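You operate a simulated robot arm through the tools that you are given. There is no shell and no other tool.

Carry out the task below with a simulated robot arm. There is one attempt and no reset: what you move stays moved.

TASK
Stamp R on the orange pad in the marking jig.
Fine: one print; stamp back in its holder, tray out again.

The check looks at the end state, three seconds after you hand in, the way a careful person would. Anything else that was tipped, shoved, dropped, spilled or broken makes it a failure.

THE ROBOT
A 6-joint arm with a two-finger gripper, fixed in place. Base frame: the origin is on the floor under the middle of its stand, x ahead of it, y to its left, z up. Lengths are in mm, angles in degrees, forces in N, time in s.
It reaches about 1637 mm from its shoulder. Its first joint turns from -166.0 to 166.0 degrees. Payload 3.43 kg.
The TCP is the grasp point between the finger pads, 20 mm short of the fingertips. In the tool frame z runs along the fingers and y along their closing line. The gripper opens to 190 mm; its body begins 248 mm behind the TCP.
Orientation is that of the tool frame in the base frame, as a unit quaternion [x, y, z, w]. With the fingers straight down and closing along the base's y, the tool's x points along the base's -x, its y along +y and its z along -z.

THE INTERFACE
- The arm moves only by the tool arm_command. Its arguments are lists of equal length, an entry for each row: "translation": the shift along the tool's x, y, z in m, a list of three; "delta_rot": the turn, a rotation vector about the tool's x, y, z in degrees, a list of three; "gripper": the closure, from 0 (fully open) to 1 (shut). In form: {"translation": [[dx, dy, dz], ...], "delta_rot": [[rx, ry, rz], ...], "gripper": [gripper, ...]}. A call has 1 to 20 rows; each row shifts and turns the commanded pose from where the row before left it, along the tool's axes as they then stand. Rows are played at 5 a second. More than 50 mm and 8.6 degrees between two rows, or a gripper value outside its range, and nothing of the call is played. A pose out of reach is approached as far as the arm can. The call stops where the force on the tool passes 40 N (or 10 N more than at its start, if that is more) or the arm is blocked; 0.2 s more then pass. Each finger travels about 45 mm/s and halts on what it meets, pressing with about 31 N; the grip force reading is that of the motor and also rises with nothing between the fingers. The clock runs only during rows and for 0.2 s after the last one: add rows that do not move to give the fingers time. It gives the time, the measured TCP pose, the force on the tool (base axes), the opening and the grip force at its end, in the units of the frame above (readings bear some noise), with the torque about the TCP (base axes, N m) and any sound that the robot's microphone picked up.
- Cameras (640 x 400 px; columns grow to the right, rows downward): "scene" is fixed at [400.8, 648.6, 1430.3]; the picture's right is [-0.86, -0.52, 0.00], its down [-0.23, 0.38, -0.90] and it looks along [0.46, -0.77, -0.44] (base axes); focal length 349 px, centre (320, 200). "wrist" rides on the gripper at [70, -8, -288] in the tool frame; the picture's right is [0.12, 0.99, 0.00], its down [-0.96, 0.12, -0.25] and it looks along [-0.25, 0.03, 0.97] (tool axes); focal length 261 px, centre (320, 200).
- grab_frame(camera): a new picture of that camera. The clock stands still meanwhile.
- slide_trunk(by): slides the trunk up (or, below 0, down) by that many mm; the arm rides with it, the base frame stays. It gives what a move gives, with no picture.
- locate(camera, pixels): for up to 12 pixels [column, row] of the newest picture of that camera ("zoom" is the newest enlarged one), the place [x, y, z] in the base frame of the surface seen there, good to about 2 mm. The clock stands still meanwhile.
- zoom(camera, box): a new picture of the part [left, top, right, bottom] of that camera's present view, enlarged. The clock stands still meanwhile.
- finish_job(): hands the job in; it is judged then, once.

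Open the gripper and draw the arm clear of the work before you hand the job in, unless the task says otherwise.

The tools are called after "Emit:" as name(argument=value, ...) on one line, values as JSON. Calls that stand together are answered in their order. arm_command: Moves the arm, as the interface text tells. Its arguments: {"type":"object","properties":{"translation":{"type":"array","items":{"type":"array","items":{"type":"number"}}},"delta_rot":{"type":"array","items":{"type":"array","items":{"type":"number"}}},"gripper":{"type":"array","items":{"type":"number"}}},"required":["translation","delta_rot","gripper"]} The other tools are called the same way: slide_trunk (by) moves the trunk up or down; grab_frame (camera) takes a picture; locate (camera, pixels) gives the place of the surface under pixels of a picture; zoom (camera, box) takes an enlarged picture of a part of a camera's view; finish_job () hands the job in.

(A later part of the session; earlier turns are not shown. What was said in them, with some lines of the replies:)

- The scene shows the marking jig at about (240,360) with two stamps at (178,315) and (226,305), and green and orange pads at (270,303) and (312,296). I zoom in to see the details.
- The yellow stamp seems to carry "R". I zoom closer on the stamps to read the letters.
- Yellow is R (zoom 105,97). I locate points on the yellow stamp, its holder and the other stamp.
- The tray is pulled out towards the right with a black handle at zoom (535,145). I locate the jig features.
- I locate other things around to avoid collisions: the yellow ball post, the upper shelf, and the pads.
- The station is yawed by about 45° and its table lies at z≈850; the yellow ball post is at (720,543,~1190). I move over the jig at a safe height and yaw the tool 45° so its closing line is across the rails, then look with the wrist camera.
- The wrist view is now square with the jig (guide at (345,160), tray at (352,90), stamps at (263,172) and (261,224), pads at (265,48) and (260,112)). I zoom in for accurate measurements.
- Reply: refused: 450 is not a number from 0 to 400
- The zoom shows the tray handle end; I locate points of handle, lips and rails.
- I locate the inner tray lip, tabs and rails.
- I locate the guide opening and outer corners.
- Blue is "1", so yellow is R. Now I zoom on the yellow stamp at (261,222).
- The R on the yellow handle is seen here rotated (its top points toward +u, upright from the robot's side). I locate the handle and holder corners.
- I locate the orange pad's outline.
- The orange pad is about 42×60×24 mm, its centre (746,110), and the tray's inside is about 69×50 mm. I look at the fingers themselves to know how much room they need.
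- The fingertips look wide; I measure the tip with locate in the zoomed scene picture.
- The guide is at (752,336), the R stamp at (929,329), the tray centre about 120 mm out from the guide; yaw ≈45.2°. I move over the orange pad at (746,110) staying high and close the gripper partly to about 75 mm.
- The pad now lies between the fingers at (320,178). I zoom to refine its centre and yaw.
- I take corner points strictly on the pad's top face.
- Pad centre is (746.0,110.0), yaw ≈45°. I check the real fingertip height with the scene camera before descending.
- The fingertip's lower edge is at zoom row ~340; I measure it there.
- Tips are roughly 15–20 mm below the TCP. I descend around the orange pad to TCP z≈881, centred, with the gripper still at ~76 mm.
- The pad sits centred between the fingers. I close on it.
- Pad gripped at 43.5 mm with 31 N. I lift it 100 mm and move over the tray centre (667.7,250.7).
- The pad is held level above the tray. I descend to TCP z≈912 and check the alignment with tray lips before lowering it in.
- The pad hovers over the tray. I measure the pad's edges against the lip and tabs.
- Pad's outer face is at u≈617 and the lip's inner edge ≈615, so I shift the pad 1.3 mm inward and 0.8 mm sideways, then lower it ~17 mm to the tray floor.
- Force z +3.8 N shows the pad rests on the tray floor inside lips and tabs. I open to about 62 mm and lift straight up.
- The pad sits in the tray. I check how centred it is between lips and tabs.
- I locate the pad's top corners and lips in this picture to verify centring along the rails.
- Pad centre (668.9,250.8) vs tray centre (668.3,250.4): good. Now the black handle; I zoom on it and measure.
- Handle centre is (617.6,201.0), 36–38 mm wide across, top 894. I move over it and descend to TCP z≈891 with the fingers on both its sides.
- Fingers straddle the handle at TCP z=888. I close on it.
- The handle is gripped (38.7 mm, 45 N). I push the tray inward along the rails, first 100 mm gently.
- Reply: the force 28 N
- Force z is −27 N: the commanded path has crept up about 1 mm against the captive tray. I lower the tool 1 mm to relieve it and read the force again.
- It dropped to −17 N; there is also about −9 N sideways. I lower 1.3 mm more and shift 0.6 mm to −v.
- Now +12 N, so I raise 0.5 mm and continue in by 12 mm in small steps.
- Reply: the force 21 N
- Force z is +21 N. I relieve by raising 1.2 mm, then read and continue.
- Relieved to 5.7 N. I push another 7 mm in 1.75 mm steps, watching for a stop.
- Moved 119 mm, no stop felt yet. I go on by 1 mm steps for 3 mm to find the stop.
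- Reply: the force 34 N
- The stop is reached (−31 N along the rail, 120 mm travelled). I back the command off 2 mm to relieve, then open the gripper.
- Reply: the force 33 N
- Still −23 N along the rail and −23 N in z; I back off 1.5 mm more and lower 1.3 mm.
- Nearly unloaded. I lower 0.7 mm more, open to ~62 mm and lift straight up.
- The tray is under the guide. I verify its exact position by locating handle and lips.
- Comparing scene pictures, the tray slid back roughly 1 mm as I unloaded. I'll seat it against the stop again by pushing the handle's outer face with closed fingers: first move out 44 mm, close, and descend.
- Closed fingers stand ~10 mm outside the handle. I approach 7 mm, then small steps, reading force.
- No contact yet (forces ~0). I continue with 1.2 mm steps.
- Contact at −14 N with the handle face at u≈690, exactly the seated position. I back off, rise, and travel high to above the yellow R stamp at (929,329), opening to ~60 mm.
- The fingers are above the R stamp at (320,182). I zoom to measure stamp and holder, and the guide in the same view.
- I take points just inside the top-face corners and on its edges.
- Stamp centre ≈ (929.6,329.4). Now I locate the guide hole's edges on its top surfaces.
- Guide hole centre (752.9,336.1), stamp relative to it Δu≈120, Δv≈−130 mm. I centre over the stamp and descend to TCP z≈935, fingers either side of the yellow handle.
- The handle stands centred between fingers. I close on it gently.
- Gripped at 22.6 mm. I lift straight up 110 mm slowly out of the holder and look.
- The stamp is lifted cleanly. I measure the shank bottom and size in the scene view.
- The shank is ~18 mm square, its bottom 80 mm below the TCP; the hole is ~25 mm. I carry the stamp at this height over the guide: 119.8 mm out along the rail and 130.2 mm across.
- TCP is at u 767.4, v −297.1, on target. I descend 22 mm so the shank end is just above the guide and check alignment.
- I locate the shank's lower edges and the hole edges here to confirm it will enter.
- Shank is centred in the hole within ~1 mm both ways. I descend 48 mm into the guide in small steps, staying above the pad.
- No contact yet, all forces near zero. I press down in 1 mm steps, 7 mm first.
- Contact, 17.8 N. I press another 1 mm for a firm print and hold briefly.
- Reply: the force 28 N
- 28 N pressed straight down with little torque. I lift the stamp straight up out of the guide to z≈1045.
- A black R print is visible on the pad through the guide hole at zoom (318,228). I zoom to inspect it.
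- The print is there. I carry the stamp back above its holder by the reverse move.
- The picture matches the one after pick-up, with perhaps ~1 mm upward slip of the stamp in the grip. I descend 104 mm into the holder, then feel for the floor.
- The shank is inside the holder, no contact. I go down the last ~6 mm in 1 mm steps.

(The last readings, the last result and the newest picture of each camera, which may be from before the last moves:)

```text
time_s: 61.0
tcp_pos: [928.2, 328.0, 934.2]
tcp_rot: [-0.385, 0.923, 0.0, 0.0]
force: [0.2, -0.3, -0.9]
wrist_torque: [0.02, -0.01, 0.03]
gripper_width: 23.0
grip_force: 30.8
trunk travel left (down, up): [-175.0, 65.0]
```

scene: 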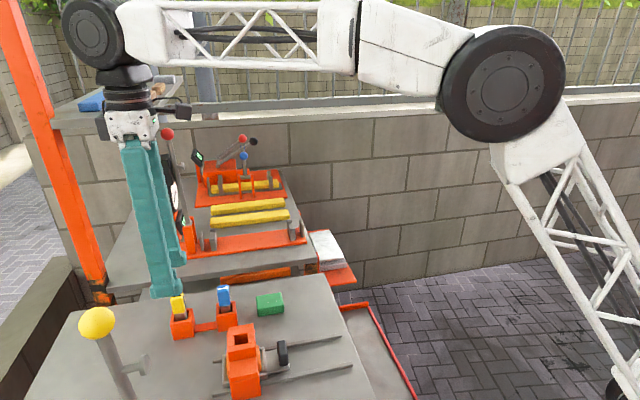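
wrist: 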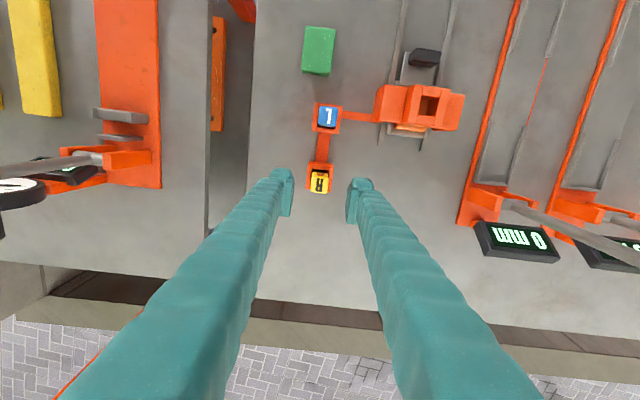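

Still no contact at z≈935. I step 0.7 mm at a time.

Emit:
arm_command(translation=[[0, 0, 0.0007], [0, 0, 0.0007], [0, 0, 0]], delta_rot=[[0, 0, 0], [0, 0, 0], [0, 0, 0]], gripper=[1, 1, 1])

```text
time_s: 61.8
tcp_pos: [929.3, 328.6, 934.1]
tcp_rot: [-0.385, 0.923, 0.001, 0.0]
force: [-0.6, -0.5, -1.6]
wrist_torque: [0.01, 0.03, -0.04]
gripper_width: 22.6
grip_force: 30.3
trunk travel left (down, up): [-175.0, 65.0]
```

Emit:
arm_command(translation=[[0, 0, 0.0007], [0, 0, 0.0007], [0, 0, 0]], delta_rot=[[0, 0, 0], [0, 0, 0], [0, 0, 0]], gripper=[1, 1, 1])

Emit:
zoom(camera="scene", box=[140, 270, 236, 330])

```text
time_s: 62.6
tcp_pos: [928.0, 328.1, 934.1]
tcp_rot: [-0.385, 0.923, 0.0, 0.0]
force: [1.3, 0.8, 7.8]
wrist_torque: [0.1, -0.08, -0.01]
gripper_width: 22.5
grip_force: 31.0
trunk travel left (down, up): [-175.0, 65.0]
```

```text
6.67 times, centred on (188, 300) of scene
```

zoom: 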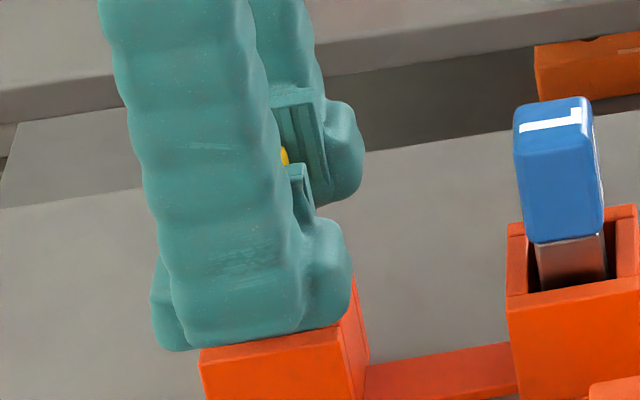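

Contact 7.8 N: the stamp stands on the holder floor. I open to ~57 mm and rise straight up.

Emit:
arm_command(translation=[[0, 0, -0.0004], [0, 0, 0], [0, 0, 0], [0, 0, 0], [0, 0, -0.01], [0, 0, -0.02], [0, 0, -0.03], [0, 0, -0.03], [0, 0, 0], [0, 0, 0]], delta_rot=[[0, 0, 0], [0, 0, 0], [0, 0, 0], [0, 0, 0], [0, 0, 0], [0, 0, 0], [0, 0, 0], [0, 0, 0], [0, 0, 0], [0, 0, 0]], gripper=[0.84, 0.77, 0.7, 0.7, 0.7, 0.7, 0.7, 0.7, 0.7, 0.7])

Emit:
zoom(camera="wrist", box=[256, 120, 384, 220])

Emit:
zoom(camera="scene", box=[140, 270, 252, 340])

```text
time_s: 64.8
tcp_pos: [928.1, 328.9, 1023.8]
tcp_rot: [-0.385, 0.923, 0.0, 0.0]
force: [-0.1, -0.1, -0.3]
wrist_torque: [-0.04, -0.01, 0.02]
gripper_width: 56.9
grip_force: 0.0
trunk travel left (down, up): [-175.0, 65.0]
```

```text
4.00 times, centred on (320, 170) of wrist
```

zoom: 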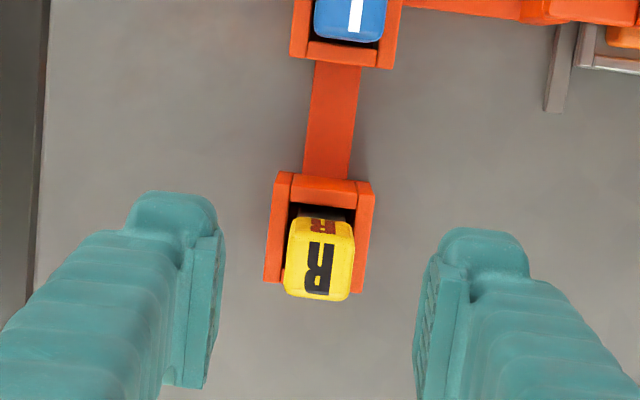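

```text
5.71 times, centred on (196, 305) of scene
```

zoom: 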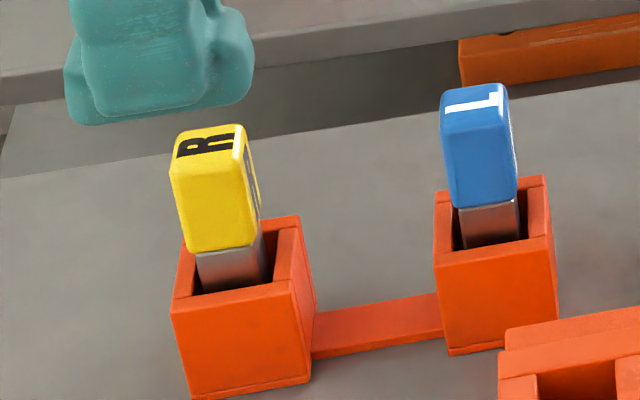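

The R stamp stands in its holder again. I move high to above the tray handle (u≈698) and look.

Emit:
arm_command(translation=[[0.019, 0.013, 0], [0.019, 0.013, 0], [0.019, 0.013, 0], [0.019, 0.013, 0], [0.019, 0.013, 0], [0.019, 0.013, 0], [0.019, 0.013, 0], [0.019, 0.013, 0], [0.019, 0.013, 0], [0.0185, 0.013, 0], [0, 0, 0], [0, 0, 0]], delta_rot=[[0, 0, 0], [0, 0, 0], [0, 0, 0], [0, 0, 0], [0, 0, 0], [0, 0, 0], [0, 0, 0], [0, 0, 0], [0, 0, 0], [0, 0, 0], [0, 0, 0], [0, 0, 0]], gripper=[0.68, 0.68, 0.68, 0.68, 0.68, 0.68, 0.68, 0.68, 0.68, 0.68, 0.68, 0.68])

Emit:
zoom(camera="wrist", box=[272, 150, 368, 210])

Emit:
locate(camera="zoom", pixels=[[235, 160], [400, 180], [315, 180], [315, 200], [315, 220], [245, 200], [395, 220]])

```text
time_s: 67.4
tcp_pos: [701.3, 285.1, 1025.2]
tcp_rot: [-0.386, 0.923, 0.001, 0.0]
force: [-0.1, 0.3, 0.3]
wrist_torque: [0.02, 0.0, 0.01]
gripper_width: 61.0
grip_force: 0.1
trunk travel left (down, up): [-175.0, 65.0]
```

```text
6.67 times, centred on (320, 180) of wrist
```

zoom: 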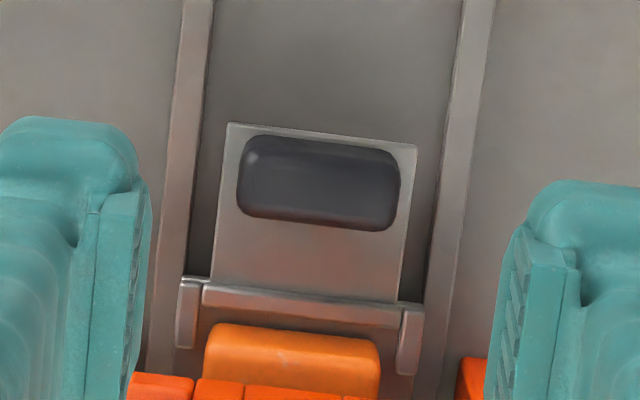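

```text
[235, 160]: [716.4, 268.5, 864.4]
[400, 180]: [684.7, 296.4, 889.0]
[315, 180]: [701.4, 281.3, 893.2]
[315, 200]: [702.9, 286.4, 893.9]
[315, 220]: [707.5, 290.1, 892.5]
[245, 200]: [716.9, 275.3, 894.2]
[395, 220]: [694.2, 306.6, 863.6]
```

Handle centre ≈ (702.9,286) right under the TCP. I descend to z≈889 with fingers astride.

Emit:
arm_command(translation=[[0, 0, 0.03], [0, 0, 0.03], [0, 0, 0.03], [0, 0, 0.025], [0, 0, 0.012], [0, 0, 0.007], [0, 0, 0]], delta_rot=[[0, 0, 0], [0, 0, 0], [0, 0, 0], [0, 0, 0], [0, 0, 0], [0, 0, 0], [0, 0, 0]], gripper=[0.68, 0.68, 0.68, 0.68, 0.68, 0.68, 0.68])

Emit:
zoom(camera="wrist", box=[240, 130, 400, 230])

Emit:
zoom(camera="scene", box=[210, 300, 338, 380])

```text
time_s: 69.0
tcp_pos: [703.8, 286.2, 888.5]
tcp_rot: [-0.385, 0.923, 0.001, 0.0]
force: [0.3, 0.2, -0.1]
wrist_torque: [0.01, 0.03, 0.02]
gripper_width: 61.1
grip_force: 0.0
trunk travel left (down, up): [-175.0, 65.0]
```

```text
4.00 times, centred on (320, 180) of wrist
```

zoom: 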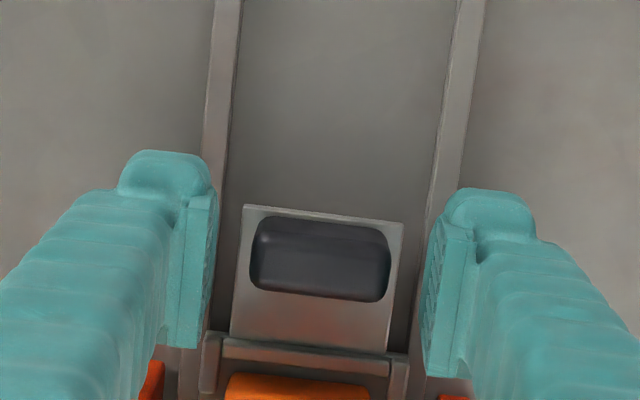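

```text
5.00 times, centred on (274, 340) of scene
```

zoom: 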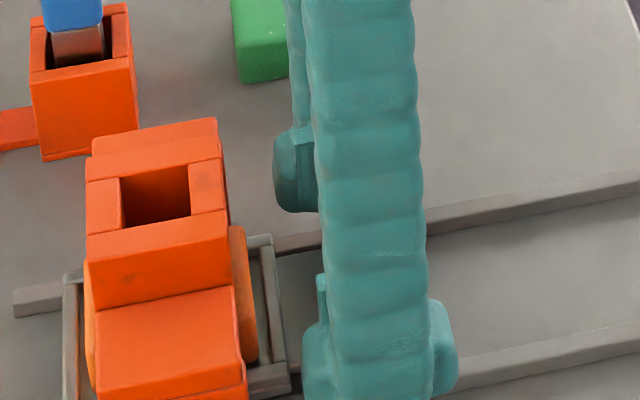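

Fingers are astride the handle. I close on it.

Emit:
arm_command(translation=[[0, 0, 0], [0, 0, 0], [0, 0, 0], [0, 0, 0], [0, 0, 0], [0, 0, 0]], delta_rot=[[0, 0, 0], [0, 0, 0], [0, 0, 0], [0, 0, 0], [0, 0, 0], [0, 0, 0]], gripper=[0.75, 0.8, 0.83, 0.86, 0.86, 0.86])

```text
time_s: 70.4
tcp_pos: [701.8, 286.1, 889.6]
tcp_rot: [-0.384, 0.923, 0.0, 0.001]
force: [0.9, -0.7, -1.4]
wrist_torque: [-0.03, -0.03, -0.22]
gripper_width: 38.7
grip_force: 45.1
trunk travel left (down, up): [-175.0, 65.0]
```

Gripped (38.7 mm, 45 N) with no side load. I pull the tray out, 40 mm first, and check the forces.

Emit:
arm_command(translation=[[0.004, 0, 0], [0.008, 0, 0], [0.01, 0, 0], [0.01, 0, 0], [0.008, 0, 0], [0, 0, 0]], delta_rot=[[0, 0, 0], [0, 0, 0], [0, 0, 0], [0, 0, 0], [0, 0, 0], [0, 0, 0]], gripper=[0.86, 0.86, 0.86, 0.86, 0.86, 0.86])

```text
time_s: 71.8
tcp_pos: [674.3, 257.5, 890.0]
tcp_rot: [-0.385, 0.923, 0.0, 0.0]
force: [3.1, -2.4, 10.8]
wrist_torque: [0.01, -0.08, -0.17]
gripper_width: 38.9
grip_force: 45.0
trunk travel left (down, up): [-175.0, 65.0]
```

Force z +10.8 N building up; I raise by 1.5 mm in total while pulling the next 40 mm.

Emit:
arm_command(translation=[[0.004, 0, -0.0005], [0.009, 0, -0.0003], [0.01, 0, -0.0003], [0.01, 0, -0.0002], [0.007, 0, -0.0001], [0, 0, 0]], delta_rot=[[0, 0, 0], [0, 0, 0], [0, 0, 0], [0, 0, 0], [0, 0, 0], [0, 0, 0]], gripper=[0.86, 0.86, 0.86, 0.86, 0.86, 0.86])

```text
time_s: 73.2
tcp_pos: [645.3, 229.4, 890.2]
tcp_rot: [-0.386, 0.922, 0.0, 0.0]
force: [-2.7, 1.5, -6.1]
wrist_torque: [-0.03, 0.01, -0.14]
gripper_width: 38.7
grip_force: 44.9
trunk travel left (down, up): [-175.0, 65.0]
```

Forces small. I pull 34 mm more, then finish slowly to the original out position (TCP u≈578.8).

Emit:
arm_command(translation=[[0.005, 0, 0], [0.009, 0, 0], [0.009, 0, 0], [0.007, 0, 0], [0.004, 0, 0], [0, 0, 0]], delta_rot=[[0, 0, 0], [0, 0, 0], [0, 0, 0], [0, 0, 0], [0, 0, 0], [0, 0, 0]], gripper=[0.86, 0.86, 0.86, 0.86, 0.86, 0.86])

```text
time_s: 74.6
tcp_pos: [621.9, 204.7, 888.8]
tcp_rot: [-0.386, 0.922, 0.0, -0.001]
force: [-9.9, 9.6, -32.2]
wrist_torque: [0.11, -0.08, 0.1]
gripper_width: 38.9
grip_force: 44.8
trunk travel left (down, up): [-175.0, 65.0]
```

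Force z −32 N and +14 N sideways: I lower 2 mm and shift 0.8 mm to +v before the last bit.

Emit:
arm_command(translation=[[0, 0.0004, 0.0008], [0, 0.0004, 0.0008], [0, 0, 0]], delta_rot=[[0, 0, 0], [0, 0, 0], [0, 0, 0]], gripper=[0.86, 0.86, 0.86])

```text
time_s: 75.4
tcp_pos: [623.1, 204.6, 889.7]
tcp_rot: [-0.385, 0.923, 0.0, 0.0]
force: [-9.8, 10.5, -21.8]
wrist_torque: [-0.17, 0.33, -0.37]
gripper_width: 39.2
grip_force: 45.0
trunk travel left (down, up): [-175.0, 65.0]
```

Emit:
arm_command(translation=[[0, 0.0004, 0.0008], [0, 0.0004, 0.0005], [0.0015, 0, 0], [0.0015, 0, 0], [0, 0, 0]], delta_rot=[[0, 0, 0], [0, 0, 0], [0, 0, 0], [0, 0, 0], [0, 0, 0]], gripper=[0.86, 0.86, 0.86, 0.86, 0.86])

Emit:
zoom(camera="scene", box=[210, 300, 370, 400])

```text
time_s: 76.6
tcp_pos: [620.6, 202.9, 889.3]
tcp_rot: [-0.385, 0.923, -0.001, 0.002]
force: [-0.2, 0.8, 30.4]
wrist_torque: [0.02, 0.02, -0.21]
gripper_width: 38.7
grip_force: 45.0
trunk travel left (down, up): [-175.0, 65.0]
```

```text
4.00 times, centred on (290, 350) of scene
```

zoom: 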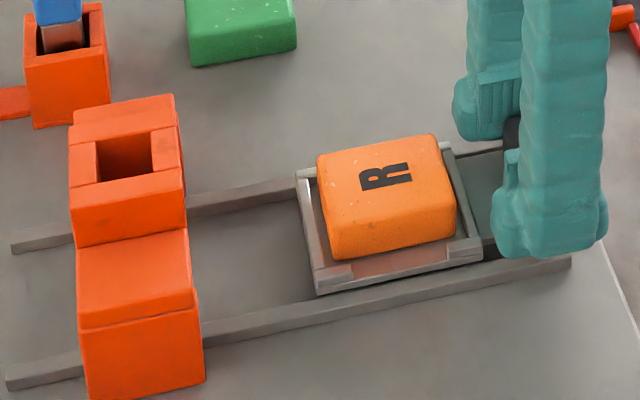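

The R print is clear on the orange pad. Force z is +30 N now, so I raise 1.6 mm, then pull the last ~2.5 mm.

Emit:
arm_command(translation=[[0, 0, -0.0008], [0, 0, -0.0008], [0, 0, 0]], delta_rot=[[0, 0, 0], [0, 0, 0], [0, 0, 0]], gripper=[0.86, 0.86, 0.86])

```text
time_s: 77.4
tcp_pos: [618.6, 202.5, 890.0]
tcp_rot: [-0.384, 0.923, 0.0, 0.0]
force: [7.1, -7.1, 27.9]
wrist_torque: [0.0, -0.27, -0.15]
gripper_width: 38.7
grip_force: 44.7
trunk travel left (down, up): [-175.0, 65.0]
```

Still +28 N; I raise 1.5 mm more and shift 0.5 mm to −v.

Emit:
arm_command(translation=[[0, -0.0005, -0.0008], [0, 0, -0.0007], [0, 0, 0]], delta_rot=[[0, 0, 0], [0, 0, 0], [0, 0, 0]], gripper=[0.86, 0.86, 0.86])

```text
time_s: 78.2
tcp_pos: [618.7, 202.5, 889.0]
tcp_rot: [-0.385, 0.923, -0.001, -0.001]
force: [7.2, -6.9, -4.1]
wrist_torque: [0.13, -0.32, -0.13]
gripper_width: 38.8
grip_force: 45.0
trunk travel left (down, up): [-175.0, 65.0]
```

Forces fine. About 2.5 mm remain; I pull in 1 mm steps feeling for the outer stop.

Emit:
arm_command(translation=[[0.001, -0.0003, 0], [0.001, 0, 0], [0.0005, 0, 0], [0, 0, 0]], delta_rot=[[0, 0, 0], [0, 0, 0], [0, 0, 0], [0, 0, 0]], gripper=[0.86, 0.86, 0.86, 0.86])

```text
time_s: 79.2
tcp_pos: [617.4, 201.8, 889.7]
tcp_rot: [-0.386, 0.922, 0.002, -0.001]
force: [5.9, -0.5, -28.8]
wrist_torque: [0.18, -0.18, -0.16]
gripper_width: 39.0
grip_force: 44.4
trunk travel left (down, up): [-175.0, 65.0]
```

z force −29 N again; I lower 1 mm to relieve and check the tray position in the scene.

Emit:
arm_command(translation=[[0, 0, 0.0006], [0, 0, 0.0004], [0, 0, 0]], delta_rot=[[0, 0, 0], [0, 0, 0], [0, 0, 0]], gripper=[0.86, 0.86, 0.86])

Emit:
zoom(camera="scene", box=[210, 310, 370, 400])

```text
time_s: 80.0
tcp_pos: [618.1, 200.7, 889.5]
tcp_rot: [-0.385, 0.923, 0.0, 0.0]
force: [-1.2, 2.3, -21.8]
wrist_torque: [-0.03, 0.09, -0.15]
gripper_width: 39.1
grip_force: 44.7
trunk travel left (down, up): [-175.0, 65.0]
```

```text
4.00 times, centred on (290, 355) of scene
```

zoom: 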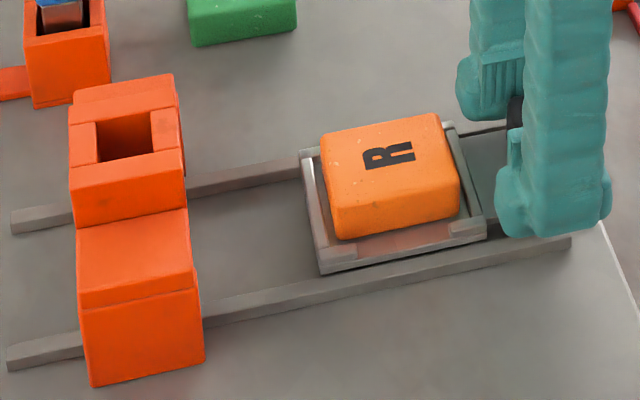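

The tray corner pixels (320,274) and (487,240) now match the initial picture, so the tray is fully out. I relieve the z force a bit more, then open and rise.

Emit:
arm_command(translation=[[0, 0, 0.0006], [0, 0, 0.0006], [0, 0, 0]], delta_rot=[[0, 0, 0], [0, 0, 0], [0, 0, 0]], gripper=[0.86, 0.86, 0.86])

```text
time_s: 80.8
tcp_pos: [618.4, 201.6, 890.0]
tcp_rot: [-0.386, 0.923, 0.0, 0.001]
force: [-0.3, 1.1, 9.4]
wrist_torque: [-0.21, 0.23, -0.17]
gripper_width: 39.0
grip_force: 44.9
trunk travel left (down, up): [-175.0, 65.0]
```

Force is now +9 N, fine. I open to ~62 mm and lift straight up.

Emit:
arm_command(translation=[[0, 0, -0.0006], [0, 0, 0], [0, 0, 0], [0, 0, 0], [0, 0, -0.01], [0, 0, -0.03], [0, 0, -0.03], [0, 0, -0.03], [0, 0, -0.03], [0, 0, 0]], delta_rot=[[0, 0, 0], [0, 0, 0], [0, 0, 0], [0, 0, 0], [0, 0, 0], [0, 0, 0], [0, 0, 0], [0, 0, 0], [0, 0, 0], [0, 0, 0]], gripper=[0.8, 0.75, 0.7, 0.67, 0.67, 0.67, 0.67, 0.67, 0.67, 0.67])

Emit:
grab_frame(camera="wrist")

Emit:
zoom(camera="scene", box=[210, 310, 370, 400])

```text
time_s: 83.0
tcp_pos: [620.4, 201.3, 1020.3]
tcp_rot: [-0.385, 0.923, 0.0, 0.0]
force: [0.8, -1.0, 0.7]
wrist_torque: [0.01, -0.01, -0.02]
gripper_width: 62.7
grip_force: 0.0
trunk travel left (down, up): [-175.0, 65.0]
```

```text
taken
```

wrist: 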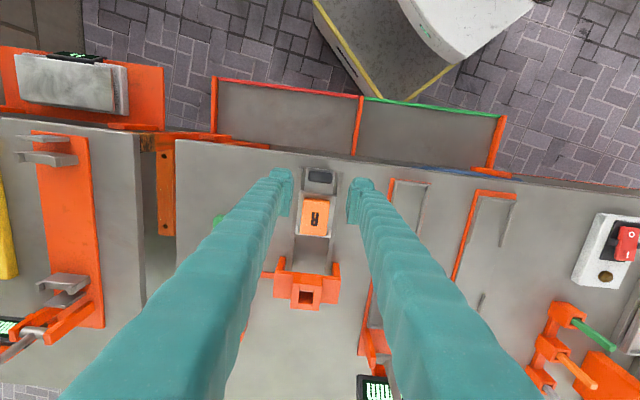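

```text
4.00 times, centred on (290, 355) of scene
```

zoom: 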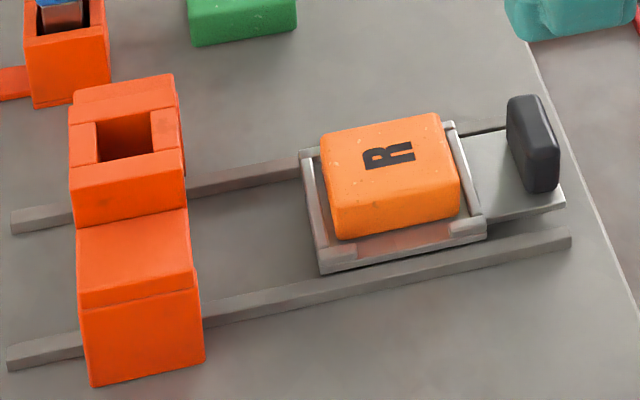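

The tray matches its starting place, the pad carries a single R. I rise and retreat to near the start pose with the gripper opening.

Emit:
arm_command(translation=[[0, 0, -0.04], [0, 0, -0.04], [0, 0, -0.04], [0, 0, -0.04], [0, 0, -0.04], [0.02, -0.035, 0], [0.02, -0.035, 0], [0.02, -0.035, 0], [0.02, -0.035, 0], [0.02, -0.035, 0], [0, 0, 0], [0, 0, 0]], delta_rot=[[0, 0, 0], [0, 0, 0], [0, 0, 0], [0, 0, 0], [0, 0, 0], [0, 0, 0], [0, 0, 0], [0, 0, 0], [0, 0, 0], [0, 0, 0], [0, 0, 0], [0, 0, 0]], gripper=[0.6, 0.5, 0.4, 0.3, 0.2, 0.1, 0, 0, 0, 0, 0, 0])

Emit:
grab_frame(camera="scene")

Emit:
zoom(camera="scene", box=[140, 270, 380, 400])

Emit:
grab_frame(camera="wrist")

```text
time_s: 85.6
tcp_pos: [673.0, 6.4, 1217.0]
tcp_rot: [-0.385, 0.923, 0.0, 0.0]
force: [0.4, -0.7, 0.2]
wrist_torque: [0.0, -0.02, 0.0]
gripper_width: 190.1
grip_force: 0.0
trunk travel left (down, up): [-175.0, 65.0]
```

```text
taken
```

scene: 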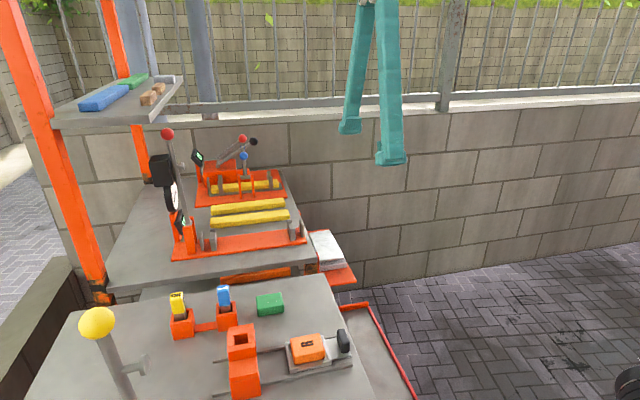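

```text
2.67 times, centred on (260, 335) of scene
```

zoom: 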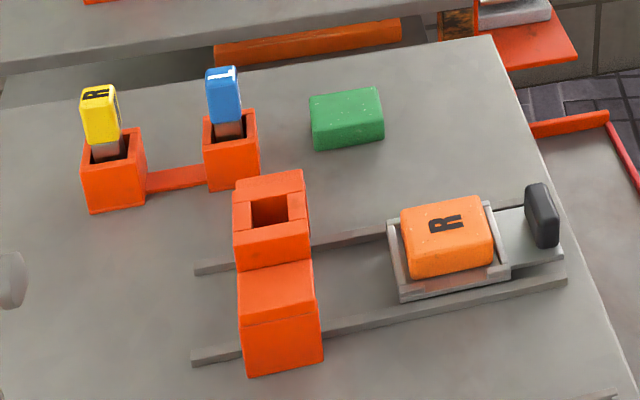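

```text
taken
```

wrist: 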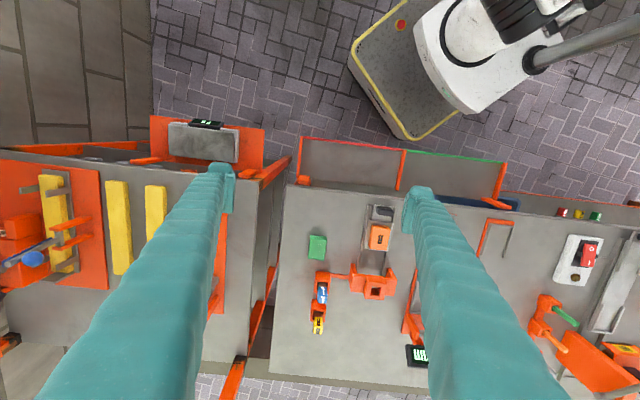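

Everything else stands as at the start: stamps in holders, green pad untouched, tray out. A last close look at the print before handing in.

Emit:
zoom(camera="scene", box=[280, 325, 360, 375])

```text
8.00 times, centred on (320, 350) of scene
```

zoom: 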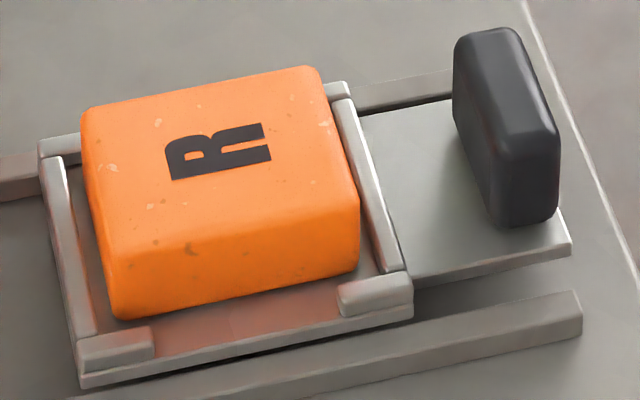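

One crisp R is on the orange pad, the stamp is back in its holder, the tray is out, the gripper is open and the arm is clear. I hand the job in.

Emit:
finish_job()

```text
The job is handed in.
```

The orange pad now has one clear R print, close to the centre of its top face. It was stamped through the marking jig's guide with a single press of about 28 N.

- **Pad:** it is sitting in the jig's tray.
- **Tray:** it is pulled out again, and its corners match where they were in the first picture.
- **Stamp:** the yellow R stamp is standing in its own holder, facing the same way as before.
- **Everything else:** the blue "1" stamp, the green pad and the neighbouring rigs look unmoved in the final pictures.

The gripper is open and the arm is back near where it started. The job is handed in, but I haven't seen the result of the check.
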